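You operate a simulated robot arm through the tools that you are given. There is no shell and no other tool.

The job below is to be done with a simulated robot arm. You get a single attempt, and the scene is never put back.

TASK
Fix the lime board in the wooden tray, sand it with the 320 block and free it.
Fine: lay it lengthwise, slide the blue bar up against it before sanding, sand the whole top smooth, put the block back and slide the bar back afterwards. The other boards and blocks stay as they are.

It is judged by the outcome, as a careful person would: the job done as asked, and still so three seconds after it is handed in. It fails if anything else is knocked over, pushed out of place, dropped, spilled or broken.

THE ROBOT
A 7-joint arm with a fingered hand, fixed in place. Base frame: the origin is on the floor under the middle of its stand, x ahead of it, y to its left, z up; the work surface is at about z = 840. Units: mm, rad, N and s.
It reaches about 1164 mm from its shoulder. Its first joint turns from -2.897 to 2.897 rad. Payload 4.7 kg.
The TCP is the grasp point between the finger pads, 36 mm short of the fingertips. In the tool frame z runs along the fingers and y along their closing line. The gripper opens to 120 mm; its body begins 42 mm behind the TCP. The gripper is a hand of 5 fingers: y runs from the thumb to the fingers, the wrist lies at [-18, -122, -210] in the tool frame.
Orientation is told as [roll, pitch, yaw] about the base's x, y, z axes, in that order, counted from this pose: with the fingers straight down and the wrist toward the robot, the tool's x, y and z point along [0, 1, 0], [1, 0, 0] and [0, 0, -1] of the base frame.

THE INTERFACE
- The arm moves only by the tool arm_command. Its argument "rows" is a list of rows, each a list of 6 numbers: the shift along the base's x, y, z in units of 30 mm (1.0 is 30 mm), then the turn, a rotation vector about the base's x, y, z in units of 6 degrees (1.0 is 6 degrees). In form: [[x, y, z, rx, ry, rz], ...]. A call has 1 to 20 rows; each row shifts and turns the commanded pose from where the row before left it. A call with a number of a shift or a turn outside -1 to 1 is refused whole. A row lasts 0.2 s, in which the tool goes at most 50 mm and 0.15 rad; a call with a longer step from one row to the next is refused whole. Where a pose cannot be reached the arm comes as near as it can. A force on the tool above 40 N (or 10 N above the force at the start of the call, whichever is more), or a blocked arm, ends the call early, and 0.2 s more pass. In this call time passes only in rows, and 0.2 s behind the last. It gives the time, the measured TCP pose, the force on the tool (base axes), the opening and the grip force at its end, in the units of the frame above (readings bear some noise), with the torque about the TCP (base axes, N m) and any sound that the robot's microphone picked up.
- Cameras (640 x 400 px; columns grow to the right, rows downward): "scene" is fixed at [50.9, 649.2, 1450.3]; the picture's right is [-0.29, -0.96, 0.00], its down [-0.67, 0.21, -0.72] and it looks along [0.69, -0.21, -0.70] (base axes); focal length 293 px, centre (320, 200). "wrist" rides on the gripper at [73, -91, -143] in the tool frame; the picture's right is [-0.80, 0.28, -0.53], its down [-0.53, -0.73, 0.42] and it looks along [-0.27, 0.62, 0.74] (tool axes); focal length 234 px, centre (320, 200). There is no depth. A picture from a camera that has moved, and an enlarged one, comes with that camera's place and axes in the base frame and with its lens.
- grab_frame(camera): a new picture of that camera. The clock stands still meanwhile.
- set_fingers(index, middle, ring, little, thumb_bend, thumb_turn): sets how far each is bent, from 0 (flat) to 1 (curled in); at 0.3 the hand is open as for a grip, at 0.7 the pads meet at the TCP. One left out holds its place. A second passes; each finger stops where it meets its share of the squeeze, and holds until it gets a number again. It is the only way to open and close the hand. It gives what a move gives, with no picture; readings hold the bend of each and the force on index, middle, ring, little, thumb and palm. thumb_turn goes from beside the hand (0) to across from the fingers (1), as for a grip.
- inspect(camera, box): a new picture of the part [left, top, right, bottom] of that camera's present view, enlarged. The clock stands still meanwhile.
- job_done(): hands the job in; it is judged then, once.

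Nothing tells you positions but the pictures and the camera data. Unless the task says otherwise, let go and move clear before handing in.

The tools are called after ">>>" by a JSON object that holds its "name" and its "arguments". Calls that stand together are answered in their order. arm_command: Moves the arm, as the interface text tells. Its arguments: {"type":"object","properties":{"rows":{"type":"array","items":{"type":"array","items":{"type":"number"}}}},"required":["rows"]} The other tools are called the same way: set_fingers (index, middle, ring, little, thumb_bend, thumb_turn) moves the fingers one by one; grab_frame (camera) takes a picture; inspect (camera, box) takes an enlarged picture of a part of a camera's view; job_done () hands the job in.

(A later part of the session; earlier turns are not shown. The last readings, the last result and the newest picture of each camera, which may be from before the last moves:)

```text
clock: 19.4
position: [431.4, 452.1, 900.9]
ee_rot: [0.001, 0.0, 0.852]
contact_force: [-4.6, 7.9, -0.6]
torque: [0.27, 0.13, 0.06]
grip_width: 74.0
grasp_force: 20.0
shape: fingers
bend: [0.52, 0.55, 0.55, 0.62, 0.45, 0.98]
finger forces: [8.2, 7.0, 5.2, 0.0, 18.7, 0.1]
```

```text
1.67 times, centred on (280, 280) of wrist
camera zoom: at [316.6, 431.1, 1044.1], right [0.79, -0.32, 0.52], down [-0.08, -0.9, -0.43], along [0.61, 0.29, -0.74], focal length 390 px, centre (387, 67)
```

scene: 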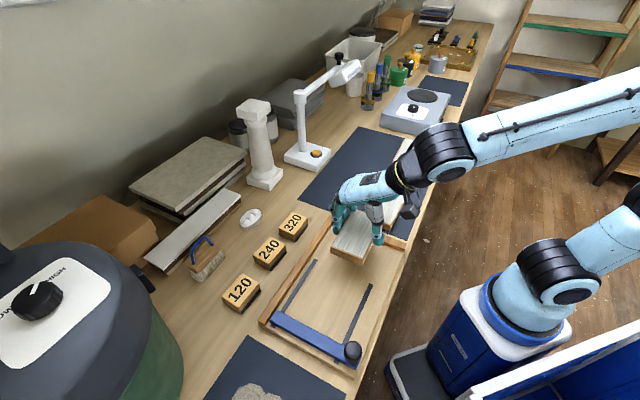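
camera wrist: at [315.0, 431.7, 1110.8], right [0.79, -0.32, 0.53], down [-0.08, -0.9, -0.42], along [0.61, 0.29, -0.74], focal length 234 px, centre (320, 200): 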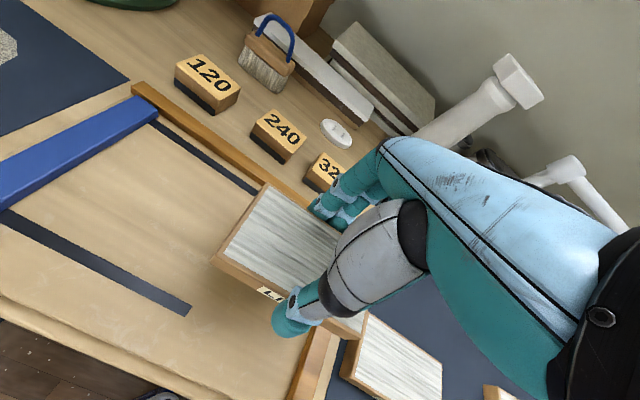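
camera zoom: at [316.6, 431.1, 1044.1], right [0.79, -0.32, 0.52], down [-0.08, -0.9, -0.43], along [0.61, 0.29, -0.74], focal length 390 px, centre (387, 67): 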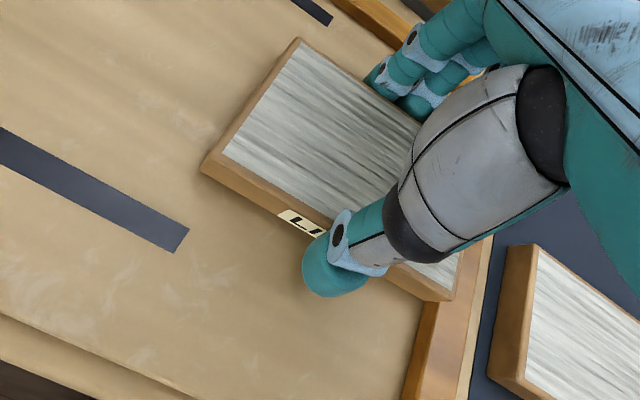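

The board is now against the end rail, with about 9 N of resistance. I'll ease off slightly and open the hand only partway, so the fingers don't hit the back rail.

>>> {"name": "arm_command", "arguments": {"rows": [[-0.03, 0.03, 0, 0, 0, 0], [0, 0, 0, 0, 0, 0]]}}

>>> {"name": "set_fingers", "arguments": {"index": 0.45, "middle": 0.45, "ring": 0.45, "little": 0.45, "thumb_bend": 0.37}}

>>> {"name": "arm_command", "arguments": {"rows": [[0, 0, 0.3, 0, 0, 0], [0, 0, 0.6, 0, 0, 0], [0, 0, 1, 0, 0, 0], [0, 0, 1, 0, 0, 0], [0, 0, 0.5, 0, 0, 0], [0, 0, 0, 0, 0, 0]]}}

>>> {"name": "inspect", "arguments": {"camera": "scene", "box": [310, 190, 420, 290]}}

>>> {"name": "grab_frame", "arguments": {"camera": "wrist"}}

```text
clock: 20.0
position: [430.7, 451.2, 901.6]
ee_rot: [0.002, 0.0, 0.852]
contact_force: [-1.1, 4.4, -0.2]
torque: [0.23, 0.09, 0.05]
grip_width: 74.0
grasp_force: 19.8
shape: fingers
bend: [0.52, 0.55, 0.55, 0.62, 0.45, 0.98]
finger forces: [8.0, 7.0, 5.3, 0.1, 18.6, 0.0]
```

```text
clock: 21.0
position: [429.5, 451.9, 901.3]
ee_rot: [0.001, 0.0, 0.85]
contact_force: [-0.1, -0.5, -0.1]
torque: [0.01, -0.01, -0.01]
grip_width: 89.5
grasp_force: 0.1
shape: fingers
bend: [0.45, 0.45, 0.45, 0.45, 0.37, 0.98]
finger forces: [0.0, 0.0, 0.0, 0.0, 0.0, 0.0]
```

```text
clock: 22.4
position: [429.9, 450.4, 1002.9]
ee_rot: [-0.001, 0.0, 0.849]
contact_force: [-0.1, -0.2, 0.4]
torque: [0.0, -0.02, -0.01]
grip_width: 89.4
grasp_force: 0.0
shape: fingers
bend: [0.45, 0.45, 0.45, 0.45, 0.37, 0.98]
finger forces: [0.0, 0.1, 0.0, 0.0, 0.1, 0.0]
```

```text
4.00 times, centred on (365, 240) of scene
camera zoom: at [50.9, 649.2, 1450.3], right [-0.29, -0.96, 0.0], down [-0.67, 0.21, -0.72], along [0.69, -0.21, -0.7], focal length 1171 px, centre (140, 40)
```

zoom: 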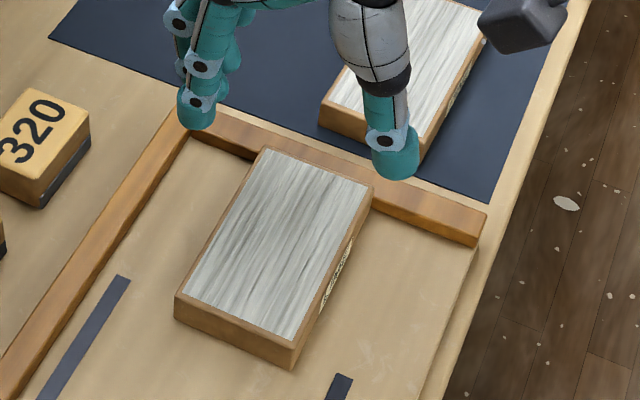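

```text
taken
camera wrist: at [315.9, 430.5, 1145.9], right [0.79, -0.32, 0.52], down [-0.08, -0.9, -0.42], along [0.61, 0.29, -0.74], focal length 234 px, centre (320, 200)
```

wrist: 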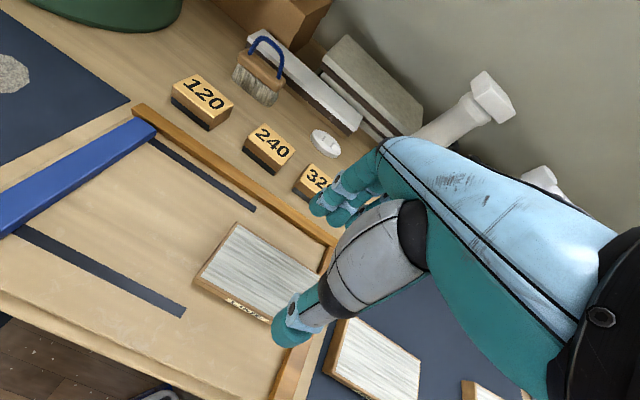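

The board is lying square against the end rail. I'll zoom in to get accurate heights before moving the bar.

>>> {"name": "inspect", "arguments": {"camera": "scene", "box": [335, 220, 405, 285]}}

>>> {"name": "inspect", "arguments": {"camera": "wrist", "box": [180, 210, 280, 310]}}

>>> {"name": "inspect", "arguments": {"camera": "wrist", "box": [0, 100, 170, 240]}}

>>> {"name": "inspect", "arguments": {"camera": "scene", "box": [325, 330, 375, 380]}}

```text
6.15 times, centred on (370, 252) of scene
camera zoom: at [50.9, 649.2, 1450.3], right [-0.29, -0.96, 0.0], down [-0.67, 0.21, -0.72], along [0.69, -0.21, -0.7], focal length 1802 px, centre (12, -123)
```

zoom: 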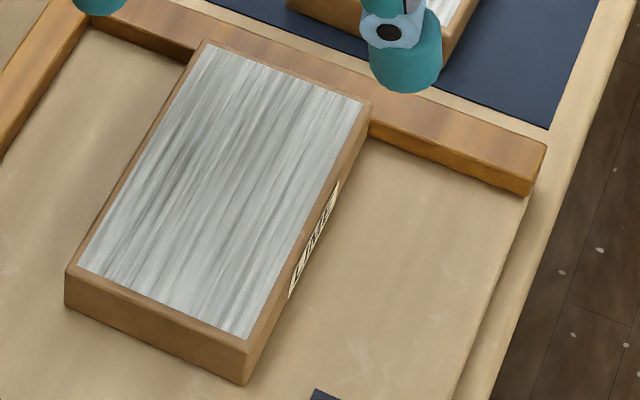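

```text
4.00 times, centred on (230, 260) of wrist
camera zoom: at [315.9, 430.5, 1145.9], right [0.79, -0.32, 0.52], down [-0.08, -0.9, -0.42], along [0.61, 0.29, -0.74], focal length 937 px, centre (680, -40)
```

zoom: 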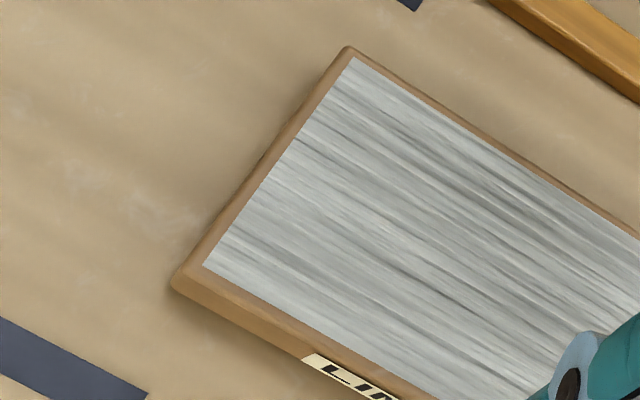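

```text
2.86 times, centred on (85, 170) of wrist
camera zoom: at [315.9, 430.5, 1145.9], right [0.79, -0.32, 0.52], down [-0.08, -0.9, -0.42], along [0.61, 0.29, -0.74], focal length 669 px, centre (991, 286)
```

zoom: 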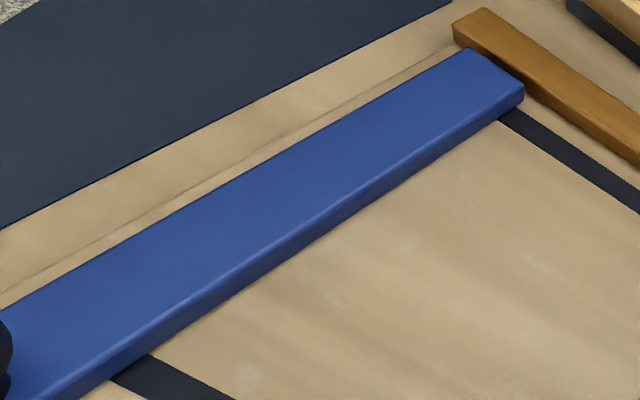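

```text
8.00 times, centred on (350, 355) of scene
camera zoom: at [50.9, 649.2, 1450.3], right [-0.29, -0.96, 0.0], down [-0.67, 0.21, -0.72], along [0.69, -0.21, -0.7], focal length 2342 px, centre (80, -1040)
```

zoom: 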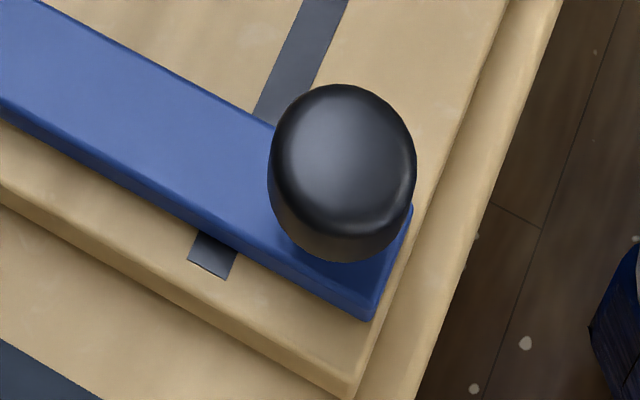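

Triangulating from both cameras gives:
- **Tray floor:** z ≈ 860.
- **Board:** top at z ≈ 882, s from -80 to 46, w from 580 to 653.
- **Bar:** s from -245 to -222, top at about z = 870.
- **Knob:** near (209, 540), z ≈ 885–912.

Next I'll go above the knob with the hand turned to about 90°, so the fingers stay clear of the board.

>>> {"name": "arm_command", "arguments": {"rows": [[-0.4, 0.15, 0, 0, 0, 0.5], [-0.75, 0.3, 0, 0, 0, 0.7], [-0.75, 0.3, 0, 0, 0, 0.7], [-0.75, 0.3, 0, 0, 0, 0.7], [-0.75, 0.3, 0, 0, 0, 0.7], [-0.75, 0.3, 0, 0, 0, 0.7], [-0.75, 0.3, 0, 0, 0, 0.7], [-0.75, 0.3, 0, 0, 0, 0.7], [-0.75, 0.3, 0, 0, 0, 0.7], [-0.75, 0.3, 0, 0, 0, 0.7], [-0.22, 0.15, 0, 0, 0, 0.1], [0, 0, 0, 0, 0, 0]]}}

>>> {"name": "set_fingers", "arguments": {"index": 0.46, "middle": 0.46, "ring": 0.46, "little": 0.46, "thumb_bend": 0.46}}

>>> {"name": "grab_frame", "arguments": {"camera": "scene"}}

>>> {"name": "grab_frame", "arguments": {"camera": "wrist"}}

```text
clock: 25.0
position: [210.2, 544.1, 1003.9]
ee_rot: [0.002, -0.001, 1.575]
contact_force: [-0.3, -0.2, 0.5]
torque: [0.0, -0.01, -0.03]
grip_width: 89.4
grasp_force: 0.1
shape: fingers
bend: [0.45, 0.45, 0.45, 0.45, 0.37, 0.98]
finger forces: [0.0, 0.0, 0.0, 0.1, 0.0, 0.1]
```

```text
clock: 26.0
position: [209.9, 542.9, 1002.6]
ee_rot: [0.001, 0.001, 1.573]
contact_force: [-0.1, 0.3, -0.6]
torque: [0.03, 0.01, -0.02]
grip_width: 75.2
grasp_force: 0.0
shape: fingers
bend: [0.46, 0.46, 0.46, 0.46, 0.46, 0.99]
finger forces: [0.0, 0.0, 0.0, 0.0, 0.0, 0.0]
```

```text
taken
```

scene: 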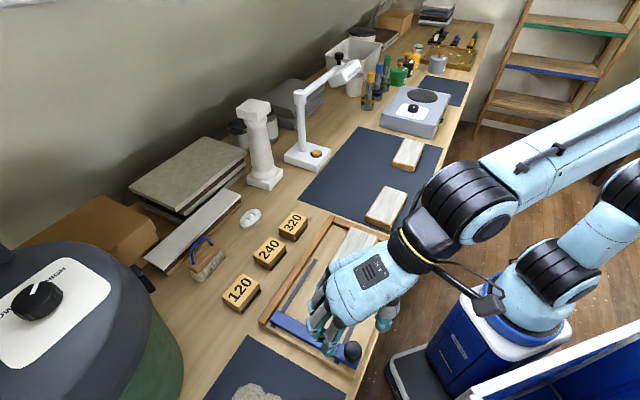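

```text
taken
camera wrist: at [137.9, 451.7, 1146.9], right [0.8, 0.28, 0.52], down [0.53, -0.73, -0.43], along [0.26, 0.62, -0.74], focal length 234 px, centre (320, 200)
```

wrist: 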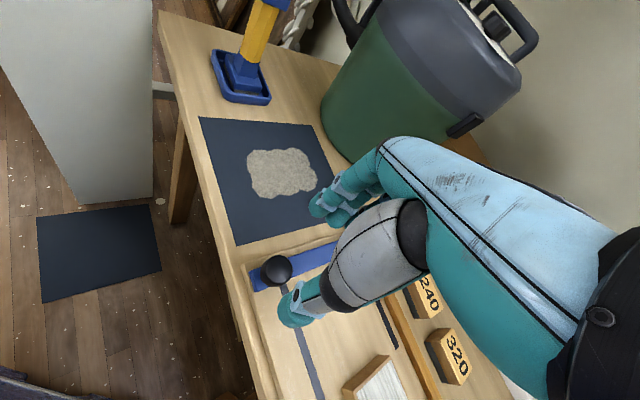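

>>> {"name": "inspect", "arguments": {"camera": "wrist", "box": [230, 230, 350, 340]}}

>>> {"name": "inspect", "arguments": {"camera": "scene", "box": [290, 270, 420, 380]}}

```text
3.64 times, centred on (290, 285) of wrist
camera zoom: at [137.9, 451.7, 1146.9], right [0.8, 0.28, 0.52], down [0.53, -0.73, -0.43], along [0.26, 0.62, -0.74], focal length 852 px, centre (429, -109)
```

zoom: 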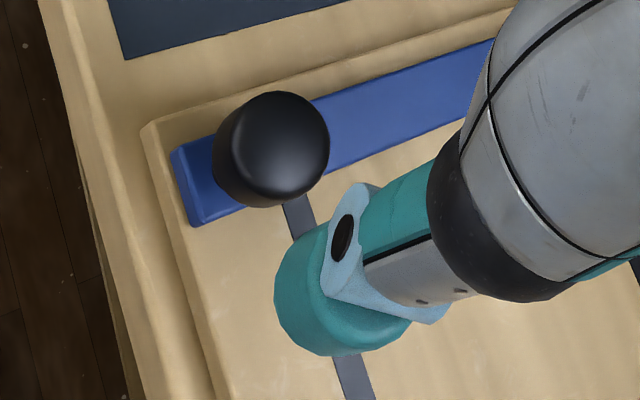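

```text
3.64 times, centred on (355, 325) of scene
camera zoom: at [50.9, 649.2, 1450.3], right [-0.29, -0.96, 0.0], down [-0.67, 0.21, -0.72], along [0.69, -0.21, -0.7], focal length 1065 px, centre (193, -254)
```

zoom: 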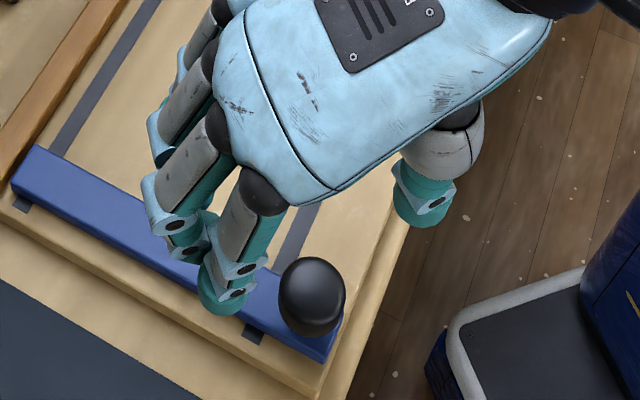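

Both cameras agree that the knob's centre is at (209, 540, 900) with a radius of about 17. I'll go down around it to a TCP height of about 912, so the fingertips stay above the bar.

>>> {"name": "arm_command", "arguments": {"rows": [[0, -0.09, -0.6, 0, 0, 0], [0, 0, -1, 0, 0, 0], [0, 0, -0.8, 0, 0, 0], [0, 0, -0.4, 0, 0, 0], [0, 0, -0.22, 0, 0, 0], [0, 0, 0, 0, 0, 0]]}}

>>> {"name": "inspect", "arguments": {"camera": "wrist", "box": [210, 200, 390, 360]}}

>>> {"name": "inspect", "arguments": {"camera": "scene", "box": [290, 280, 420, 390]}}

```text
clock: 27.4
position: [208.8, 539.4, 912.9]
ee_rot: [0.002, -0.001, 1.572]
contact_force: [0.6, -0.3, -0.9]
torque: [0.01, 0.0, 0.01]
grip_width: 75.3
grasp_force: 0.0
shape: fingers
bend: [0.46, 0.46, 0.46, 0.46, 0.46, 0.99]
finger forces: [0.1, 0.1, 0.0, 0.1, 0.0, 0.1]
```

```text
2.50 times, centred on (300, 280) of wrist
camera zoom: at [137.7, 448.8, 1056.3], right [0.8, 0.28, 0.52], down [0.53, -0.73, -0.43], along [0.26, 0.62, -0.74], focal length 585 px, centre (370, 0)
```

zoom: 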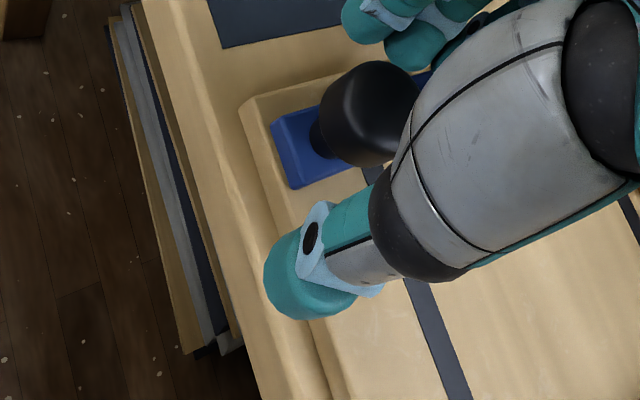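

```text
3.64 times, centred on (355, 335) of scene
camera zoom: at [50.9, 649.2, 1450.3], right [-0.29, -0.96, 0.0], down [-0.67, 0.21, -0.72], along [0.69, -0.21, -0.7], focal length 1065 px, centre (193, -291)
```

zoom: 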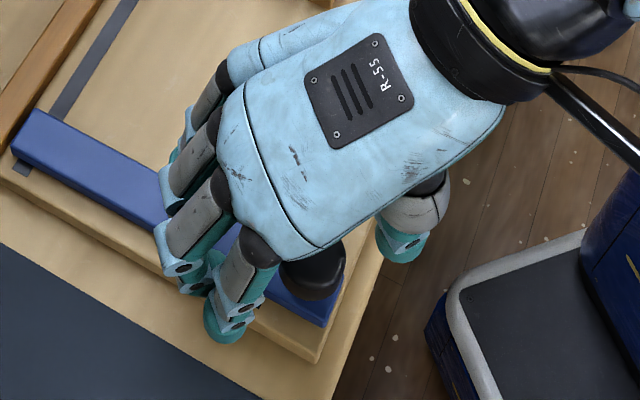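

The index and middle fingers and the thumb line up around the knob. I'll straighten the ring and little fingers out of the way so they don't touch the board later, then grip the knob with the other three.

>>> {"name": "set_fingers", "arguments": {"ring": 0.1, "little": 0.1}}

>>> {"name": "set_fingers", "arguments": {"index": 0.62, "middle": 0.62, "thumb_bend": 0.6}}

>>> {"name": "inspect", "arguments": {"camera": "wrist", "box": [210, 200, 390, 360]}}

>>> {"name": "inspect", "arguments": {"camera": "scene", "box": [270, 270, 420, 390]}}

```text
clock: 28.4
position: [207.8, 540.8, 912.4]
ee_rot: [0.001, 0.0, 1.572]
contact_force: [-0.3, -0.1, -0.2]
torque: [-0.04, 0.0, 0.0]
grip_width: 75.5
grasp_force: 0.0
shape: fingers
bend: [0.46, 0.46, 0.1, 0.1, 0.46, 0.99]
finger forces: [0.0, 0.1, 0.1, 0.0, 0.1, 0.1]
```

```text
clock: 29.4
position: [209.1, 540.4, 913.6]
ee_rot: [0.002, -0.001, 1.571]
contact_force: [-0.1, 0.8, 0.9]
torque: [0.04, 0.0, 0.04]
grip_width: 32.1
grasp_force: 0.5
shape: fingers
bend: [0.61, 0.62, 0.1, 0.1, 0.6, 1.0]
finger forces: [0.9, 0.0, 0.1, 0.0, 0.0, 0.0]
```

```text
2.50 times, centred on (300, 280) of wrist
camera zoom: at [137.7, 448.8, 1056.4], right [0.8, 0.28, 0.52], down [0.53, -0.73, -0.43], along [0.26, 0.62, -0.74], focal length 585 px, centre (370, 0)
```

zoom: 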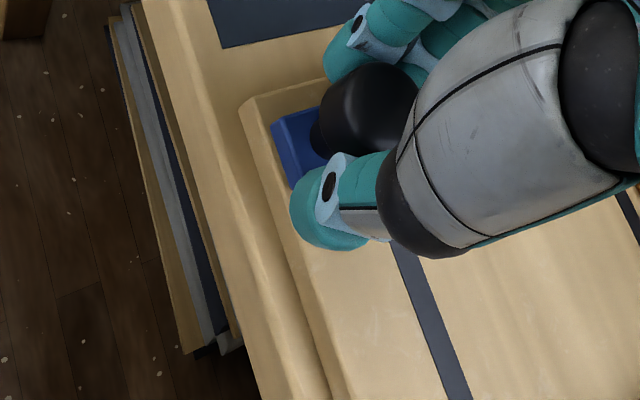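

```text
3.33 times, centred on (345, 330) of scene
camera zoom: at [50.9, 649.2, 1450.3], right [-0.29, -0.96, 0.0], down [-0.67, 0.21, -0.72], along [0.69, -0.21, -0.7], focal length 976 px, centre (237, -233)
```

zoom: 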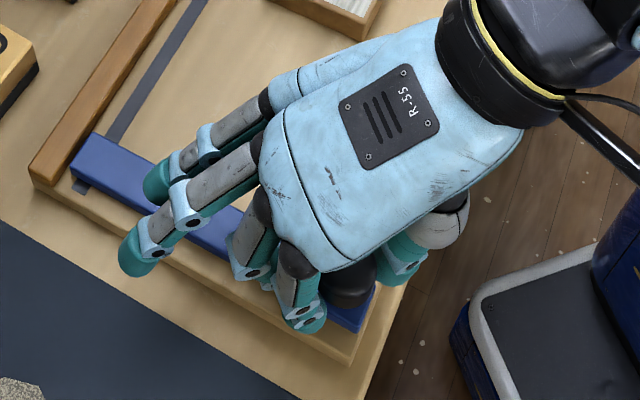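

The fingers have only just met the knob. I'll tighten them a bit more.

>>> {"name": "set_fingers", "arguments": {"index": 0.7, "middle": 0.7, "thumb_bend": 0.68}}

>>> {"name": "inspect", "arguments": {"camera": "wrist", "box": [210, 200, 390, 360]}}

```text
clock: 30.4
position: [209.8, 539.4, 913.0]
ee_rot: [0.001, -0.001, 1.573]
contact_force: [2.5, 3.9, -3.8]
torque: [0.07, -0.1, 0.01]
grip_width: 27.1
grasp_force: 8.5
shape: fingers
bend: [0.63, 0.66, 0.1, 0.1, 0.63, 1.0]
finger forces: [5.5, 4.5, 0.1, 0.0, 7.1, 0.0]
```

```text
2.50 times, centred on (300, 280) of wrist
camera zoom: at [137.9, 448.9, 1056.3], right [0.8, 0.28, 0.52], down [0.53, -0.73, -0.43], along [0.26, 0.62, -0.74], focal length 585 px, centre (370, 0)
```

zoom: 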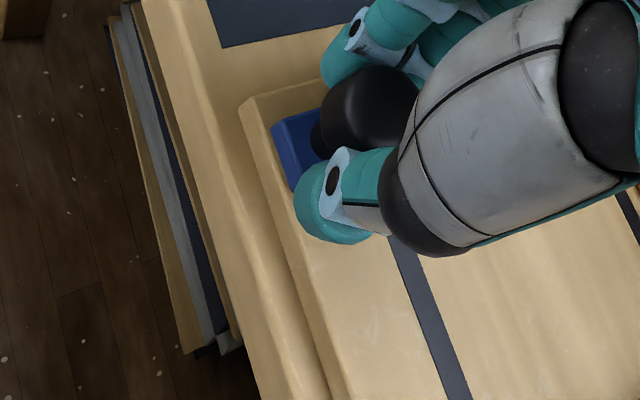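

The knob is gripped. I'll start with a short trial slide of the bar towards the board.

>>> {"name": "arm_command", "arguments": {"rows": [[0.1, -0.1, 0, 0, 0, 0], [0.2, -0.2, 0, 0, 0, 0], [0.2, -0.2, 0, 0, 0, 0], [0, 0, 0, 0, 0, 0]]}}

>>> {"name": "inspect", "arguments": {"camera": "scene", "box": [250, 220, 420, 390]}}

```text
clock: 31.4
position: [224.2, 524.7, 912.3]
ee_rot: [0.002, 0.0, 1.572]
contact_force: [1.0, 5.2, 2.4]
torque: [0.09, -0.03, 0.0]
grip_width: 27.0
grasp_force: 7.9
shape: fingers
bend: [0.63, 0.66, 0.1, 0.1, 0.63, 1.0]
finger forces: [5.8, 3.8, 0.0, 0.0, 6.2, 0.0]
```

```text
2.35 times, centred on (335, 305) of scene
camera zoom: at [50.9, 649.2, 1450.3], right [-0.29, -0.96, 0.0], down [-0.67, 0.21, -0.72], along [0.69, -0.21, -0.7], focal length 689 px, centre (285, -47)
```

zoom: 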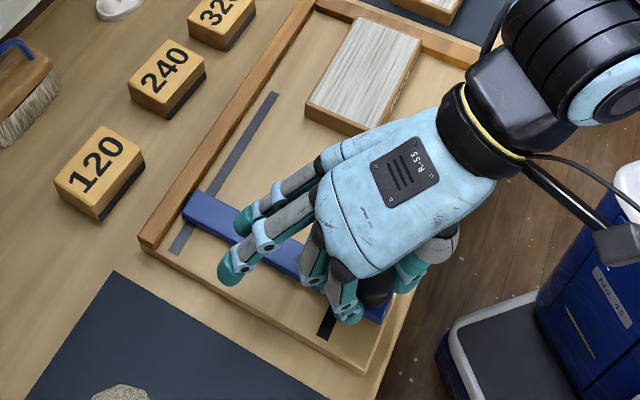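

The bar slides smoothly with the hand. I'll continue most of the way to the board.

>>> {"name": "arm_command", "arguments": {"rows": [[0.15, -0.15, 0, 0, 0, 0], [0.25, -0.25, 0, 0, 0, 0], [0.25, -0.25, 0, 0, 0, 0], [0.25, -0.25, 0, 0, 0, 0], [0.25, -0.25, 0, 0, 0, 0], [0.25, -0.25, 0, 0, 0, 0], [0.25, -0.25, 0, 0, 0, 0], [0.25, -0.25, 0, 0, 0, 0], [0.25, -0.25, 0, 0, 0, 0], [0.15, -0.15, 0, 0, 0, 0], [0.1, -0.1, 0, 0, 0, 0], [0, 0, 0, 0, 0, 0]]}}

>>> {"name": "inspect", "arguments": {"camera": "scene", "box": [270, 210, 420, 370]}}

>>> {"name": "grab_frame", "arguments": {"camera": "wrist"}}

```text
clock: 34.0
position: [296.7, 452.4, 912.7]
ee_rot: [0.002, 0.0, 1.572]
contact_force: [3.4, 6.1, -3.2]
torque: [0.14, -0.08, 0.0]
grip_width: 27.1
grasp_force: 8.5
shape: fingers
bend: [0.62, 0.66, 0.1, 0.1, 0.63, 1.0]
finger forces: [6.0, 4.7, 0.0, 0.0, 5.8, 0.0]
```

```text
2.50 times, centred on (345, 290) of scene
camera zoom: at [50.9, 649.2, 1450.3], right [-0.29, -0.96, 0.0], down [-0.67, 0.21, -0.72], along [0.69, -0.21, -0.7], focal length 732 px, centre (258, -25)
```

zoom: 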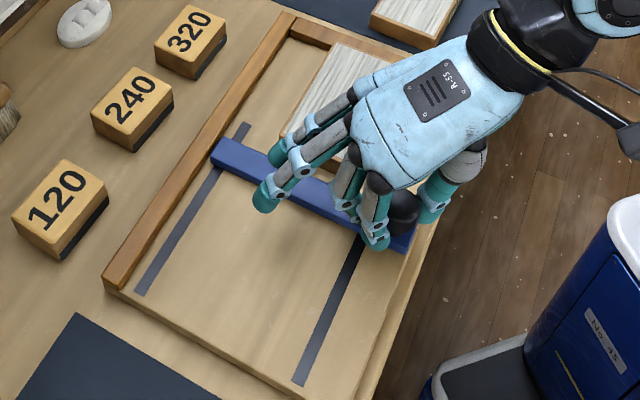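

```text
taken
camera wrist: at [223.6, 361.5, 1055.7], right [0.8, 0.28, 0.52], down [0.53, -0.73, -0.43], along [0.26, 0.62, -0.74], focal length 234 px, centre (320, 200)
```

wrist: 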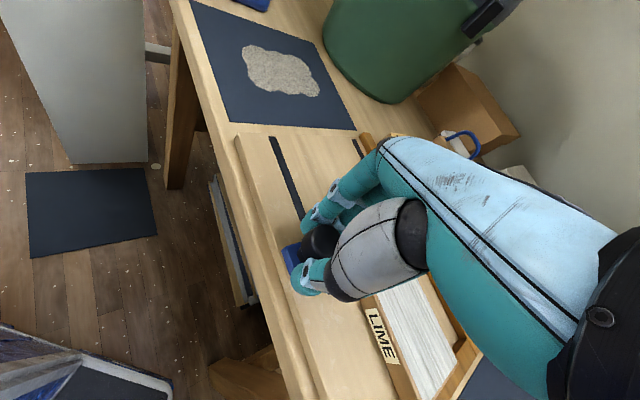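

The gap is about 19 mm now. I'll close it slowly and watch the force for contact.

>>> {"name": "arm_command", "arguments": {"rows": [[0.12, -0.12, 0, 0, 0, 0], [0.12, -0.12, 0, 0, 0, 0], [0.08, -0.08, 0, 0, 0, 0], [0, 0, 0, 0, 0, 0]]}}

>>> {"name": "arm_command", "arguments": {"rows": [[0.05, -0.05, 0, 0, 0, 0], [0, 0, 0, 0, 0, 0]]}}

>>> {"name": "arm_command", "arguments": {"rows": [[0.04, -0.04, 0, 0, 0, 0], [0, 0, 0, 0, 0, 0]]}}

>>> {"name": "inspect", "arguments": {"camera": "scene", "box": [300, 210, 410, 320]}}

>>> {"name": "inspect", "arguments": {"camera": "wrist", "box": [250, 200, 450, 400]}}

```text
clock: 35.0
position: [305.2, 442.5, 914.1]
ee_rot: [0.001, 0.001, 1.571]
contact_force: [1.3, 5.2, -4.7]
torque: [0.08, -0.04, -0.01]
grip_width: 26.8
grasp_force: 8.7
shape: fingers
bend: [0.62, 0.66, 0.1, 0.1, 0.63, 1.0]
finger forces: [6.3, 4.6, 0.1, 0.0, 6.5, 0.0]
```

```text
clock: 35.6
position: [305.9, 441.8, 912.3]
ee_rot: [0.002, 0.0, 1.572]
contact_force: [2.6, 4.3, -2.3]
torque: [0.07, -0.04, 0.0]
grip_width: 26.4
grasp_force: 8.2
shape: fingers
bend: [0.62, 0.66, 0.1, 0.1, 0.63, 1.0]
finger forces: [6.3, 4.6, 0.1, 0.0, 6.4, 0.0]
```

```text
clock: 36.2
position: [308.3, 441.5, 911.7]
ee_rot: [0.002, 0.0, 1.573]
contact_force: [2.0, 5.2, -2.8]
torque: [0.08, -0.06, -0.03]
grip_width: 26.7
grasp_force: 9.0
shape: fingers
bend: [0.62, 0.66, 0.1, 0.1, 0.63, 1.0]
finger forces: [6.3, 4.9, 0.0, 0.0, 5.9, 0.1]
```

```text
3.64 times, centred on (355, 265) of scene
camera zoom: at [50.9, 649.2, 1450.3], right [-0.29, -0.96, 0.0], down [-0.67, 0.21, -0.72], along [0.69, -0.21, -0.7], focal length 1065 px, centre (193, -36)
```

zoom: 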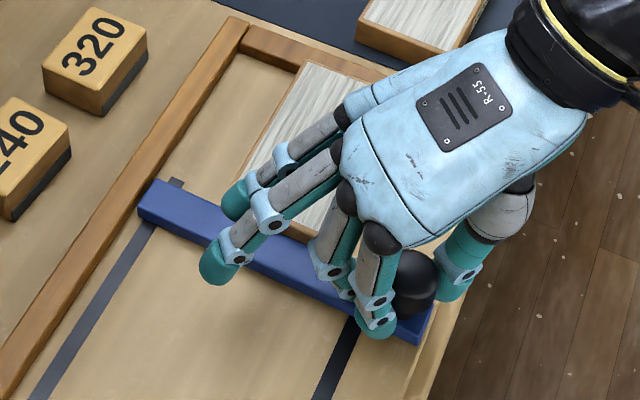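

```text
2.00 times, centred on (350, 300) of wrist
camera zoom: at [235.8, 349.7, 1055.6], right [0.8, 0.28, 0.52], down [0.53, -0.73, -0.43], along [0.26, 0.62, -0.74], focal length 468 px, centre (260, 0)
```

zoom: 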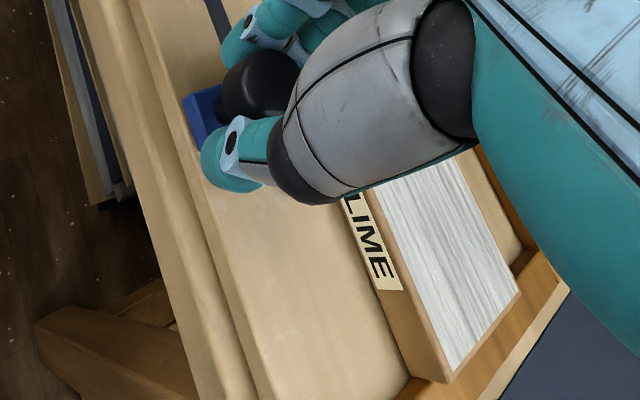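

>>> {"name": "arm_command", "arguments": {"rows": [[0.04, -0.04, 0, 0, 0, 0], [0, 0, 0, 0, 0, 0]]}}

>>> {"name": "arm_command", "arguments": {"rows": [[0.04, -0.04, 0, 0, 0, 0], [0, 0, 0, 0, 0, 0]]}}

>>> {"name": "inspect", "arguments": {"camera": "scene", "box": [320, 230, 390, 300]}}

```text
clock: 36.8
position: [308.0, 439.8, 911.7]
ee_rot: [0.002, -0.001, 1.573]
contact_force: [-4.2, 9.6, -3.1]
torque: [0.2, 0.04, 0.05]
grip_width: 26.4
grasp_force: 8.6
shape: fingers
bend: [0.62, 0.66, 0.1, 0.1, 0.64, 1.0]
finger forces: [9.1, 4.4, 0.0, 0.0, 4.8, 0.0]
```

```text
clock: 37.4
position: [309.0, 438.5, 912.3]
ee_rot: [0.0, 0.0, 1.574]
contact_force: [-9.0, 10.2, -1.1]
torque: [0.25, 0.3, 0.1]
grip_width: 26.7
grasp_force: 9.8
shape: fingers
bend: [0.61, 0.66, 0.1, 0.1, 0.64, 1.0]
finger forces: [12.1, 3.7, 0.0, 0.0, 3.9, 0.0]
```

```text
5.71 times, centred on (355, 265) of scene
camera zoom: at [50.9, 649.2, 1450.3], right [-0.29, -0.96, 0.0], down [-0.67, 0.21, -0.72], along [0.69, -0.21, -0.7], focal length 1673 px, centre (120, -171)
```

zoom: 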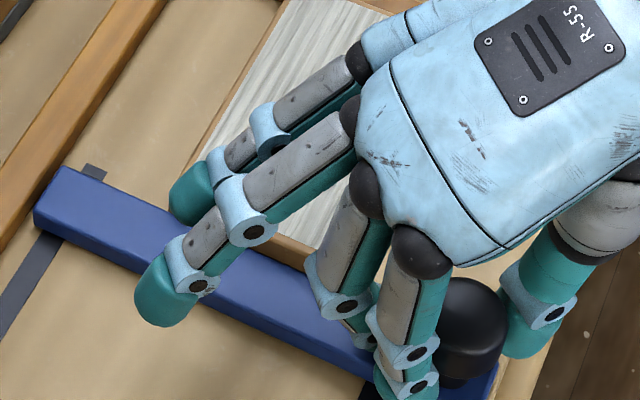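

The bar is tight against the board, and the board is tight against the end rail, at about 13 N. I'll let go of the knob without moving it, then rise straight up.

>>> {"name": "set_fingers", "arguments": {"index": 0.5, "middle": 0.5, "thumb_bend": 0.5}}

>>> {"name": "arm_command", "arguments": {"rows": [[0, 0, 0.4, 0, 0, 0], [0, 0, 0.8, 0, 0, 0], [0, 0, 1, 0, 0, 0], [0, 0, 1, 0, 0, 0], [0, 0, 0.3, 0, 0, 0], [0, 0, 0, 0, 0, 0]]}}

>>> {"name": "inspect", "arguments": {"camera": "scene", "box": [270, 200, 420, 350]}}

>>> {"name": "grab_frame", "arguments": {"camera": "wrist"}}

```text
clock: 38.4
position: [311.3, 438.6, 911.8]
ee_rot: [0.003, 0.0, 1.574]
contact_force: [-0.5, 0.2, 0.2]
torque: [0.01, -0.02, 0.0]
grip_width: 62.1
grasp_force: 0.1
shape: fingers
bend: [0.5, 0.5, 0.1, 0.1, 0.5, 1.0]
finger forces: [0.1, 0.0, 0.1, 0.0, 0.0, 0.0]
```

```text
clock: 39.8
position: [311.6, 437.4, 1017.7]
ee_rot: [0.002, 0.0, 1.573]
contact_force: [-0.5, 0.2, 0.7]
torque: [-0.01, -0.04, 0.01]
grip_width: 62.5
grasp_force: 0.0
shape: fingers
bend: [0.5, 0.5, 0.1, 0.1, 0.5, 1.0]
finger forces: [0.1, 0.0, 0.0, 0.0, 0.1, 0.0]
```

```text
2.67 times, centred on (345, 275) of scene
camera zoom: at [50.9, 649.2, 1450.3], right [-0.29, -0.96, 0.0], down [-0.67, 0.21, -0.72], along [0.69, -0.21, -0.7], focal length 781 px, centre (253, 0)
```

zoom: 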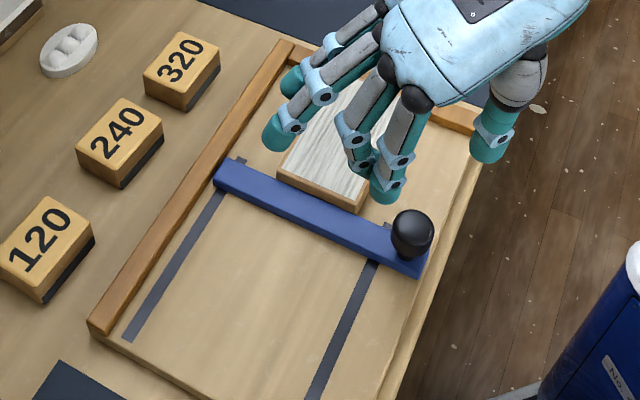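

```text
taken
camera wrist: at [239.1, 346.3, 1160.1], right [0.8, 0.28, 0.52], down [0.53, -0.73, -0.43], along [0.26, 0.62, -0.74], focal length 234 px, centre (320, 200)
```

wrist: 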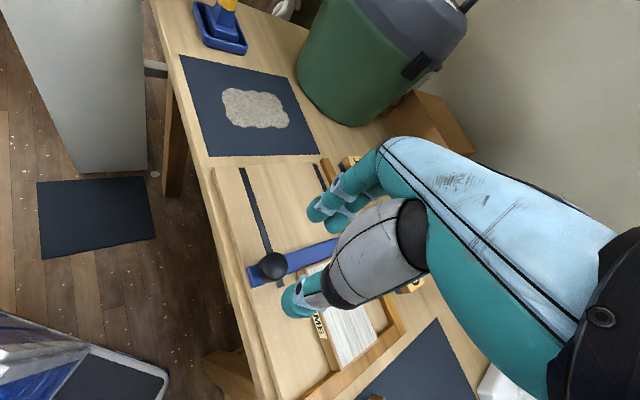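

The board is now fixed between the bar and the end rail. Next is the 320 block, centred near (557, 567). I'll move high above it with the hand back at about 45° and the opening limited.

>>> {"name": "arm_command", "arguments": {"rows": [[0.4, 0.22, 0, 0, 0, -0.4], [0.75, 0.41, 0, 0, 0, -0.72], [0.75, 0.41, 0, 0, 0, -0.72], [0.75, 0.41, 0, 0, 0, -0.72], [0.75, 0.41, 0, 0, 0, -0.72], [0.75, 0.41, 0, 0, 0, -0.72], [0.75, 0.41, 0, 0, 0, -0.72], [0.75, 0.41, 0, 0, 0, -0.72], [0.75, 0.41, 0, 0, 0, -0.72], [0.75, 0.41, 0, 0, 0, -0.72], [0.75, 0.41, 0, 0, 0, -0.72], [0.17, 0.14, 0, 0, 0, 0], [0, 0, 0, 0, 0, 0]]}}

>>> {"name": "set_fingers", "arguments": {"index": 0.46, "middle": 0.46, "ring": 0.46, "little": 0.3, "thumb_bend": 0.46}}

>>> {"name": "grab_frame", "arguments": {"camera": "scene"}}

>>> {"name": "grab_frame", "arguments": {"camera": "wrist"}}

```text
clock: 42.6
position: [553.1, 572.1, 1016.7]
ee_rot: [0.002, -0.001, 0.776]
contact_force: [-0.9, 0.2, -0.9]
torque: [-0.02, 0.0, 0.01]
grip_width: 62.5
grasp_force: 0.1
shape: fingers
bend: [0.5, 0.5, 0.1, 0.1, 0.5, 1.0]
finger forces: [0.0, 0.0, 0.1, 0.1, 0.0, 0.1]
```

```text
clock: 43.6
position: [552.4, 572.2, 1016.9]
ee_rot: [0.002, -0.001, 0.778]
contact_force: [-0.1, -0.1, -0.1]
torque: [-0.01, -0.01, 0.03]
grip_width: 74.5
grasp_force: 0.1
shape: fingers
bend: [0.46, 0.46, 0.46, 0.3, 0.46, 1.0]
finger forces: [0.0, 0.0, 0.1, 0.0, 0.0, 0.0]
```

```text
taken
```

scene: 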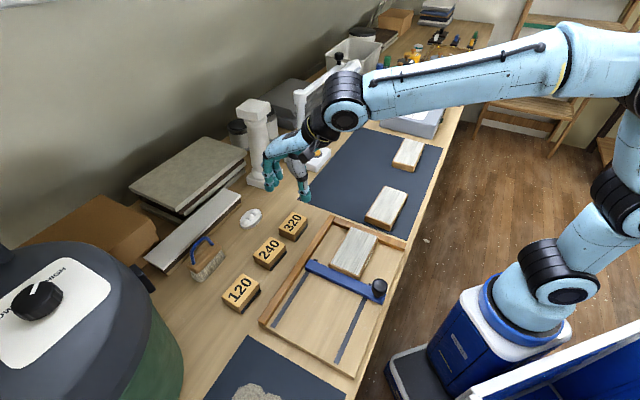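

```text
taken
camera wrist: at [437.1, 560.7, 1160.0], right [0.76, -0.38, 0.52], down [-0.15, -0.89, -0.43], along [0.63, 0.25, -0.74], focal length 234 px, centre (320, 200)
```

wrist: 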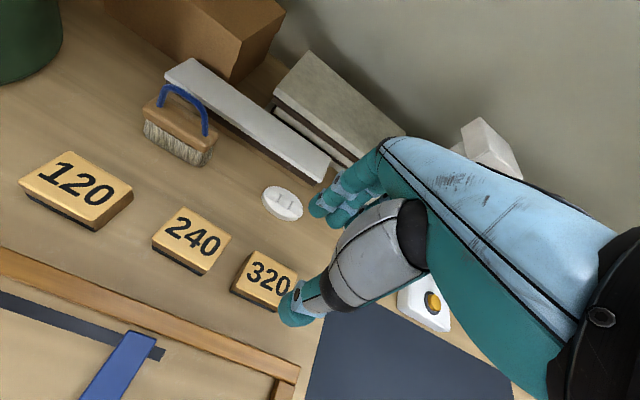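

>>> {"name": "inspect", "arguments": {"camera": "wrist", "box": [210, 230, 340, 340]}}

>>> {"name": "inspect", "arguments": {"camera": "scene", "box": [260, 195, 330, 245]}}

>>> {"name": "inspect", "arguments": {"camera": "scene", "box": [300, 215, 400, 310]}}

```text
3.64 times, centred on (275, 285) of wrist
camera zoom: at [437.1, 560.7, 1160.0], right [0.76, -0.38, 0.52], down [-0.15, -0.89, -0.43], along [0.63, 0.25, -0.74], focal length 852 px, centre (484, -109)
```

zoom: 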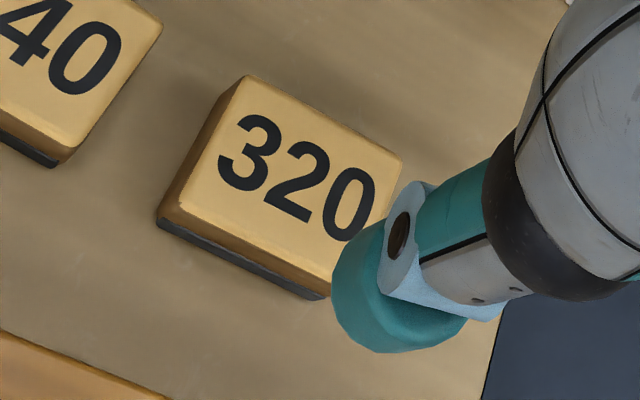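

```text
8.00 times, centred on (295, 220) of scene
camera zoom: at [50.9, 649.2, 1450.3], right [-0.29, -0.96, 0.0], down [-0.67, 0.21, -0.72], along [0.69, -0.21, -0.7], focal length 2342 px, centre (520, 40)
```

zoom: 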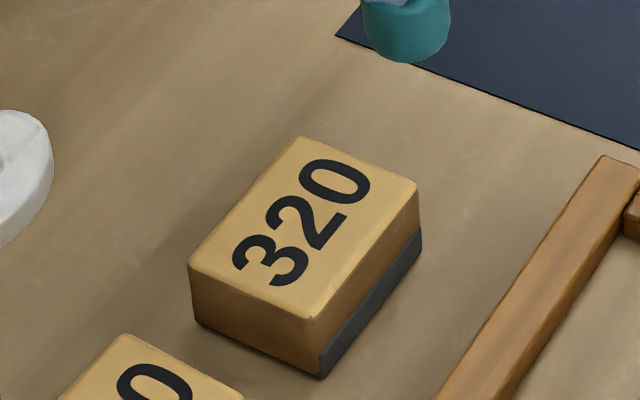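

```text
4.21 times, centred on (350, 262) of scene
camera zoom: at [50.9, 649.2, 1450.3], right [-0.29, -0.96, 0.0], down [-0.67, 0.21, -0.72], along [0.69, -0.21, -0.7], focal length 1233 px, centre (194, -63)
```

zoom: 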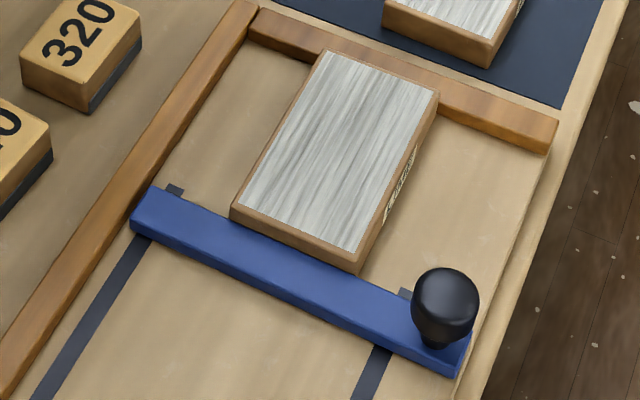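

The block's position checks out from both cameras: centre (557, 567), top at about z = 872, square to the tray. I'll go down so the fingertips stay well above the sanding face.

>>> {"name": "arm_command", "arguments": {"rows": [[0, 0, -0.8, 0, 0, 0.07], [0, 0, -1, 0, 0, 0], [0, 0, -1, 0, 0, 0], [0, 0, -0.8, 0, 0, 0], [0, 0, -0.4, 0, 0, 0], [0, 0, -0.2, 0, 0, 0], [0, 0, 0, 0, 0, 0]]}}

>>> {"name": "inspect", "arguments": {"camera": "scene", "box": [250, 170, 350, 260]}}

>>> {"name": "inspect", "arguments": {"camera": "wrist", "box": [180, 190, 400, 400]}}

```text
clock: 45.2
position: [552.1, 573.8, 891.3]
ee_rot: [0.001, 0.0, 0.785]
contact_force: [-0.1, -0.2, -0.2]
torque: [-0.04, 0.01, 0.03]
grip_width: 74.7
grasp_force: 0.0
shape: fingers
bend: [0.46, 0.46, 0.46, 0.3, 0.46, 1.0]
finger forces: [0.1, 0.0, 0.0, 0.1, 0.0, 0.1]
```

```text
4.44 times, centred on (300, 215) of scene
camera zoom: at [50.9, 649.2, 1450.3], right [-0.29, -0.96, 0.0], down [-0.67, 0.21, -0.72], along [0.69, -0.21, -0.7], focal length 1301 px, centre (409, 133)
```

zoom: 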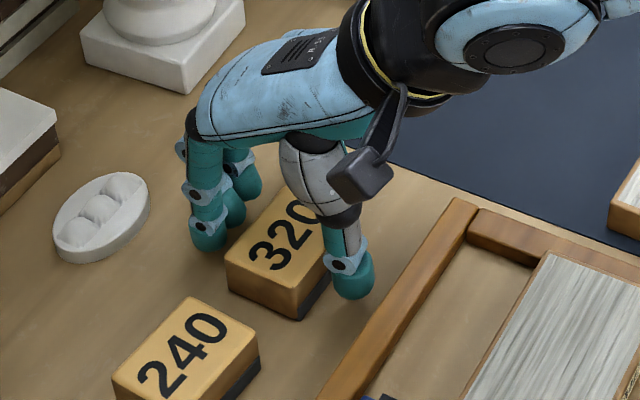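

```text
1.90 times, centred on (290, 295) of wrist
camera zoom: at [437.4, 559.9, 1034.8], right [0.77, -0.37, 0.52], down [-0.14, -0.89, -0.43], along [0.63, 0.25, -0.74], focal length 446 px, centre (377, 19)
```

zoom: 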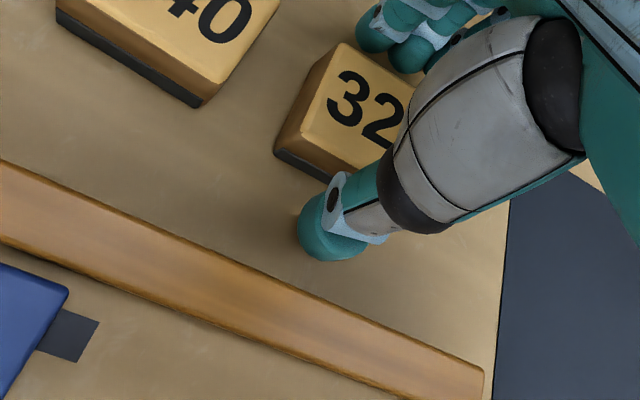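

The fingers and thumb straddle the 320 block. I'll lower 4 mm more and close evenly.

>>> {"name": "arm_command", "arguments": {"rows": [[0, 0, -0.13, 0, 0, 0], [0, 0, 0, 0, 0, 0]]}}

>>> {"name": "set_fingers", "arguments": {"index": 0.53, "middle": 0.53, "ring": 0.53, "thumb_bend": 0.53}}

>>> {"name": "inspect", "arguments": {"camera": "wrist", "box": [180, 190, 400, 400]}}

>>> {"name": "inspect", "arguments": {"camera": "scene", "box": [265, 190, 335, 250]}}

```text
clock: 45.8
position: [553.0, 573.2, 887.7]
ee_rot: [0.002, 0.002, 0.786]
contact_force: [-0.6, -0.7, -0.3]
torque: [0.02, 0.03, 0.02]
grip_width: 74.3
grasp_force: 0.0
shape: fingers
bend: [0.46, 0.46, 0.46, 0.3, 0.46, 1.0]
finger forces: [0.1, 0.0, 0.1, 0.1, 0.0, 0.0]
```

```text
clock: 46.8
position: [552.2, 572.3, 888.6]
ee_rot: [0.001, -0.001, 0.785]
contact_force: [-0.3, -0.2, -0.4]
torque: [-0.03, 0.03, 0.02]
grip_width: 54.3
grasp_force: 0.3
shape: fingers
bend: [0.53, 0.53, 0.53, 0.3, 0.53, 1.0]
finger forces: [0.0, 0.0, 0.0, 0.0, 0.1, 0.0]
```

```text
1.90 times, centred on (290, 295) of wrist
camera zoom: at [437.2, 559.4, 1031.1], right [0.77, -0.37, 0.52], down [-0.14, -0.89, -0.43], along [0.63, 0.25, -0.74], focal length 446 px, centre (377, 19)
```

zoom: 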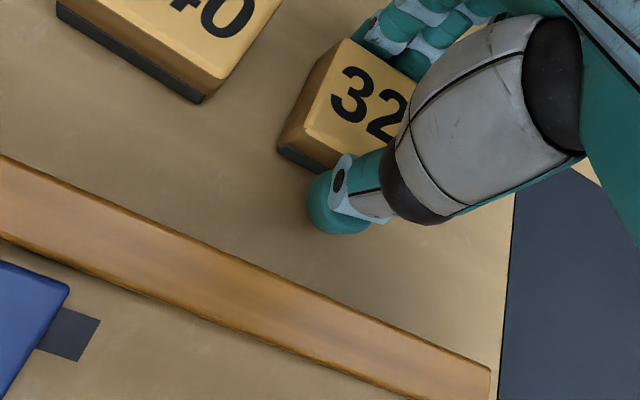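

```text
6.67 times, centred on (300, 220) of scene
camera zoom: at [50.9, 649.2, 1450.3], right [-0.29, -0.96, 0.0], down [-0.67, 0.21, -0.72], along [0.69, -0.21, -0.7], focal length 1952 px, centre (453, 67)
```

zoom: 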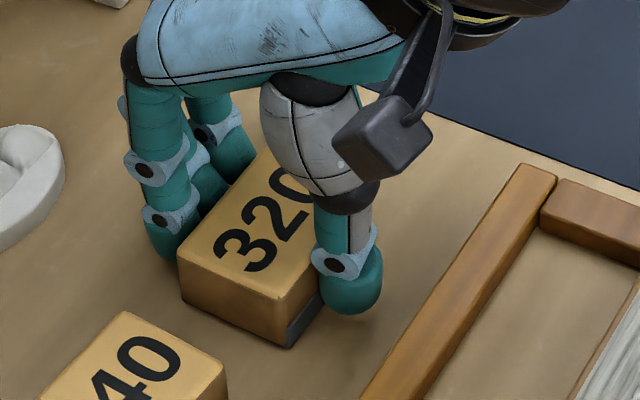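

>>> {"name": "set_fingers", "arguments": {"index": 0.6, "middle": 0.6, "ring": 0.58, "thumb_bend": 0.6}}

>>> {"name": "inspect", "arguments": {"camera": "wrist", "box": [180, 190, 400, 400]}}

>>> {"name": "inspect", "arguments": {"camera": "scene", "box": [265, 190, 335, 250]}}

```text
clock: 47.8
position: [553.0, 571.7, 887.7]
ee_rot: [0.002, 0.001, 0.784]
contact_force: [-0.2, 0.1, 0.2]
torque: [-0.05, 0.02, 0.02]
grip_width: 49.3
grasp_force: 6.7
shape: fingers
bend: [0.56, 0.57, 0.56, 0.3, 0.54, 1.0]
finger forces: [3.4, 3.3, 0.4, 0.0, 7.0, 0.0]
```

```text
1.90 times, centred on (290, 295) of wrist
camera zoom: at [437.2, 559.4, 1031.0], right [0.77, -0.37, 0.52], down [-0.14, -0.89, -0.43], along [0.63, 0.25, -0.74], focal length 446 px, centre (377, 19)
```

zoom: 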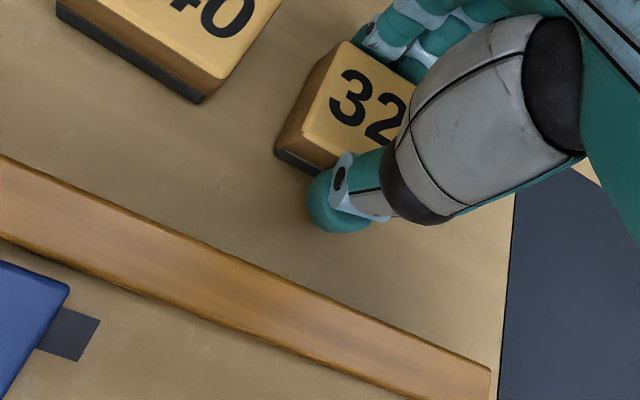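

```text
6.67 times, centred on (300, 220) of scene
camera zoom: at [50.9, 649.2, 1450.3], right [-0.29, -0.96, 0.0], down [-0.67, 0.21, -0.72], along [0.69, -0.21, -0.7], focal length 1952 px, centre (453, 67)
```

zoom: 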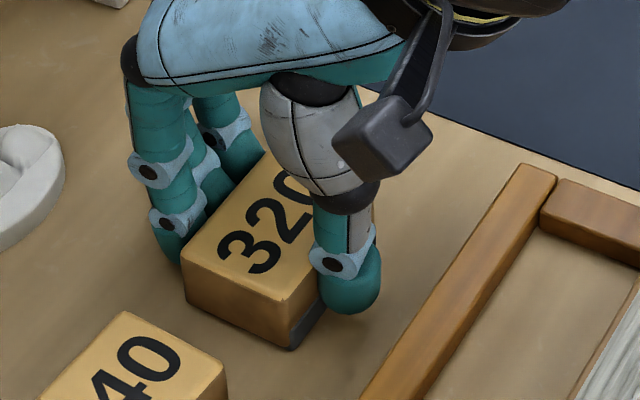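

The block is held squarely. I'll tighten the grip for sanding and then lift slowly.

>>> {"name": "set_fingers", "arguments": {"index": 0.7, "middle": 0.7, "ring": 0.66, "thumb_bend": 0.72}}

>>> {"name": "arm_command", "arguments": {"rows": [[0, 0, 0.15, 0, 0, 0], [0, 0, 0.3, 0, 0, 0], [0, 0, 0.3, 0, 0, 0], [0, 0, 0, 0, 0, 0]]}}

>>> {"name": "inspect", "arguments": {"camera": "wrist", "box": [180, 190, 400, 400]}}

>>> {"name": "inspect", "arguments": {"camera": "scene", "box": [260, 170, 340, 240]}}

```text
clock: 48.8
position: [552.9, 571.7, 888.6]
ee_rot: [0.001, -0.001, 0.784]
contact_force: [-0.3, 0.2, -0.2]
torque: [-0.01, 0.01, 0.0]
grip_width: 48.5
grasp_force: 19.2
shape: fingers
bend: [0.6, 0.63, 0.63, 0.3, 0.53, 1.0]
finger forces: [8.0, 8.4, 2.9, 0.1, 19.2, 0.0]
```

```text
clock: 49.8
position: [552.4, 571.1, 911.0]
ee_rot: [0.001, -0.001, 0.786]
contact_force: [0.3, 1.1, -1.5]
torque: [0.02, -0.01, -0.03]
grip_width: 48.2
grasp_force: 19.8
shape: fingers
bend: [0.6, 0.63, 0.63, 0.3, 0.53, 1.0]
finger forces: [8.0, 8.4, 2.8, 0.1, 19.4, 0.0]
```

```text
1.90 times, centred on (290, 295) of wrist
camera zoom: at [436.9, 558.7, 1053.4], right [0.77, -0.37, 0.52], down [-0.14, -0.89, -0.43], along [0.63, 0.25, -0.74], focal length 446 px, centre (377, 19)
```

zoom: 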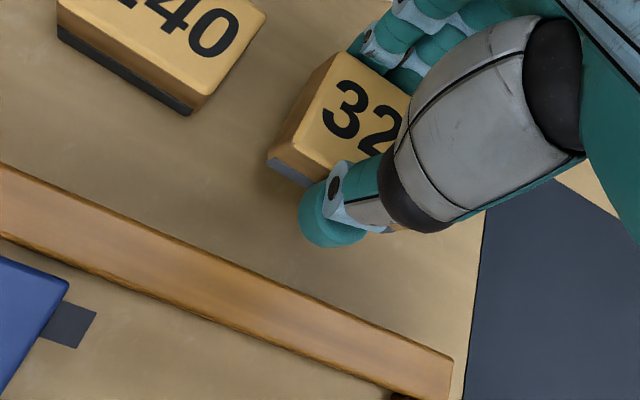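

```text
5.71 times, centred on (300, 205) of scene
camera zoom: at [50.9, 649.2, 1450.3], right [-0.29, -0.96, 0.0], down [-0.67, 0.21, -0.72], along [0.69, -0.21, -0.7], focal length 1673 px, centre (434, 171)
```

zoom: 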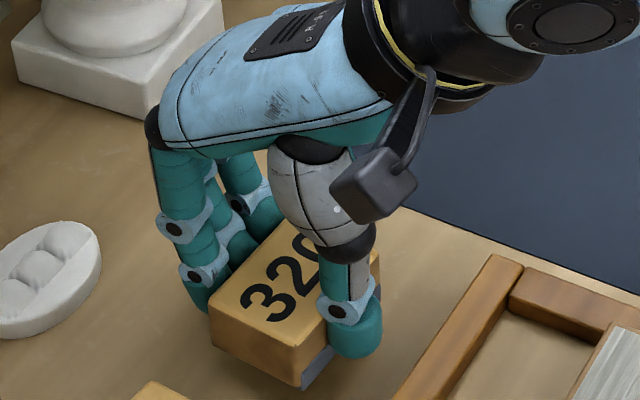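

The block is lifted and level, weighing about 1.5 N. I'll carry it over the board and hover above the back lane.

>>> {"name": "arm_command", "arguments": {"rows": [[0, 0, 0.7, 0, 0, 0], [0, 0, 0.9, 0, 0, 0], [-0.4, -0.35, 0.1, 0, 0, 0], [-0.8, -0.7, 0, 0, 0, 0], [-0.9, -0.8, 0, 0, 0, 0], [-0.9, -0.8, 0, 0, 0, 0], [-0.7, -0.6, 0, 0, 0, 0], [-0.36, -0.3, 0, 0, 0, 0], [0, 0, 0, 0, 0, 0]]}}

>>> {"name": "inspect", "arguments": {"camera": "scene", "box": [290, 170, 430, 310]}}

>>> {"name": "grab_frame", "arguments": {"camera": "wrist"}}

```text
clock: 51.8
position: [432.4, 465.6, 961.7]
ee_rot: [0.002, 0.002, 0.785]
contact_force: [0.3, 0.1, -0.3]
torque: [-0.02, 0.0, 0.01]
grip_width: 48.5
grasp_force: 19.3
shape: fingers
bend: [0.6, 0.63, 0.63, 0.3, 0.53, 1.0]
finger forces: [8.1, 8.3, 2.9, 0.0, 19.3, 0.1]
```

```text
2.86 times, centred on (360, 240) of scene
camera zoom: at [50.9, 649.2, 1450.3], right [-0.29, -0.96, 0.0], down [-0.67, 0.21, -0.72], along [0.69, -0.21, -0.7], focal length 837 px, centre (206, 86)
```

zoom: 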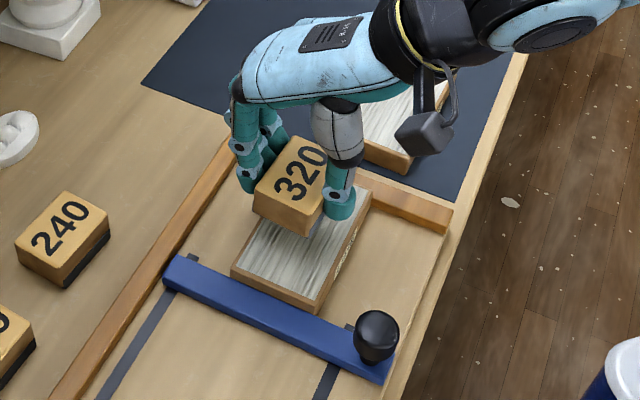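

```text
taken
camera wrist: at [317.1, 451.8, 1104.2], right [0.77, -0.37, 0.52], down [-0.14, -0.89, -0.43], along [0.63, 0.25, -0.74], focal length 234 px, centre (320, 200)
```

wrist: 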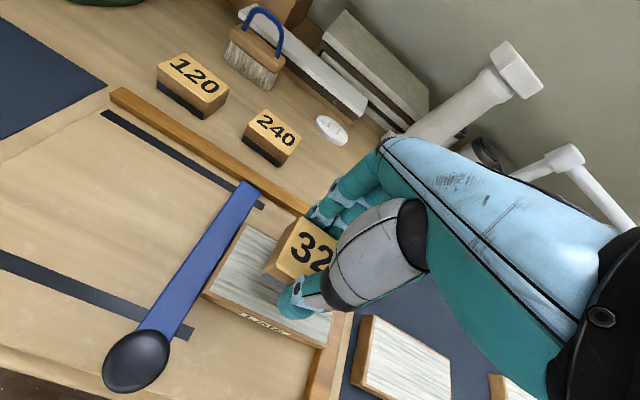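

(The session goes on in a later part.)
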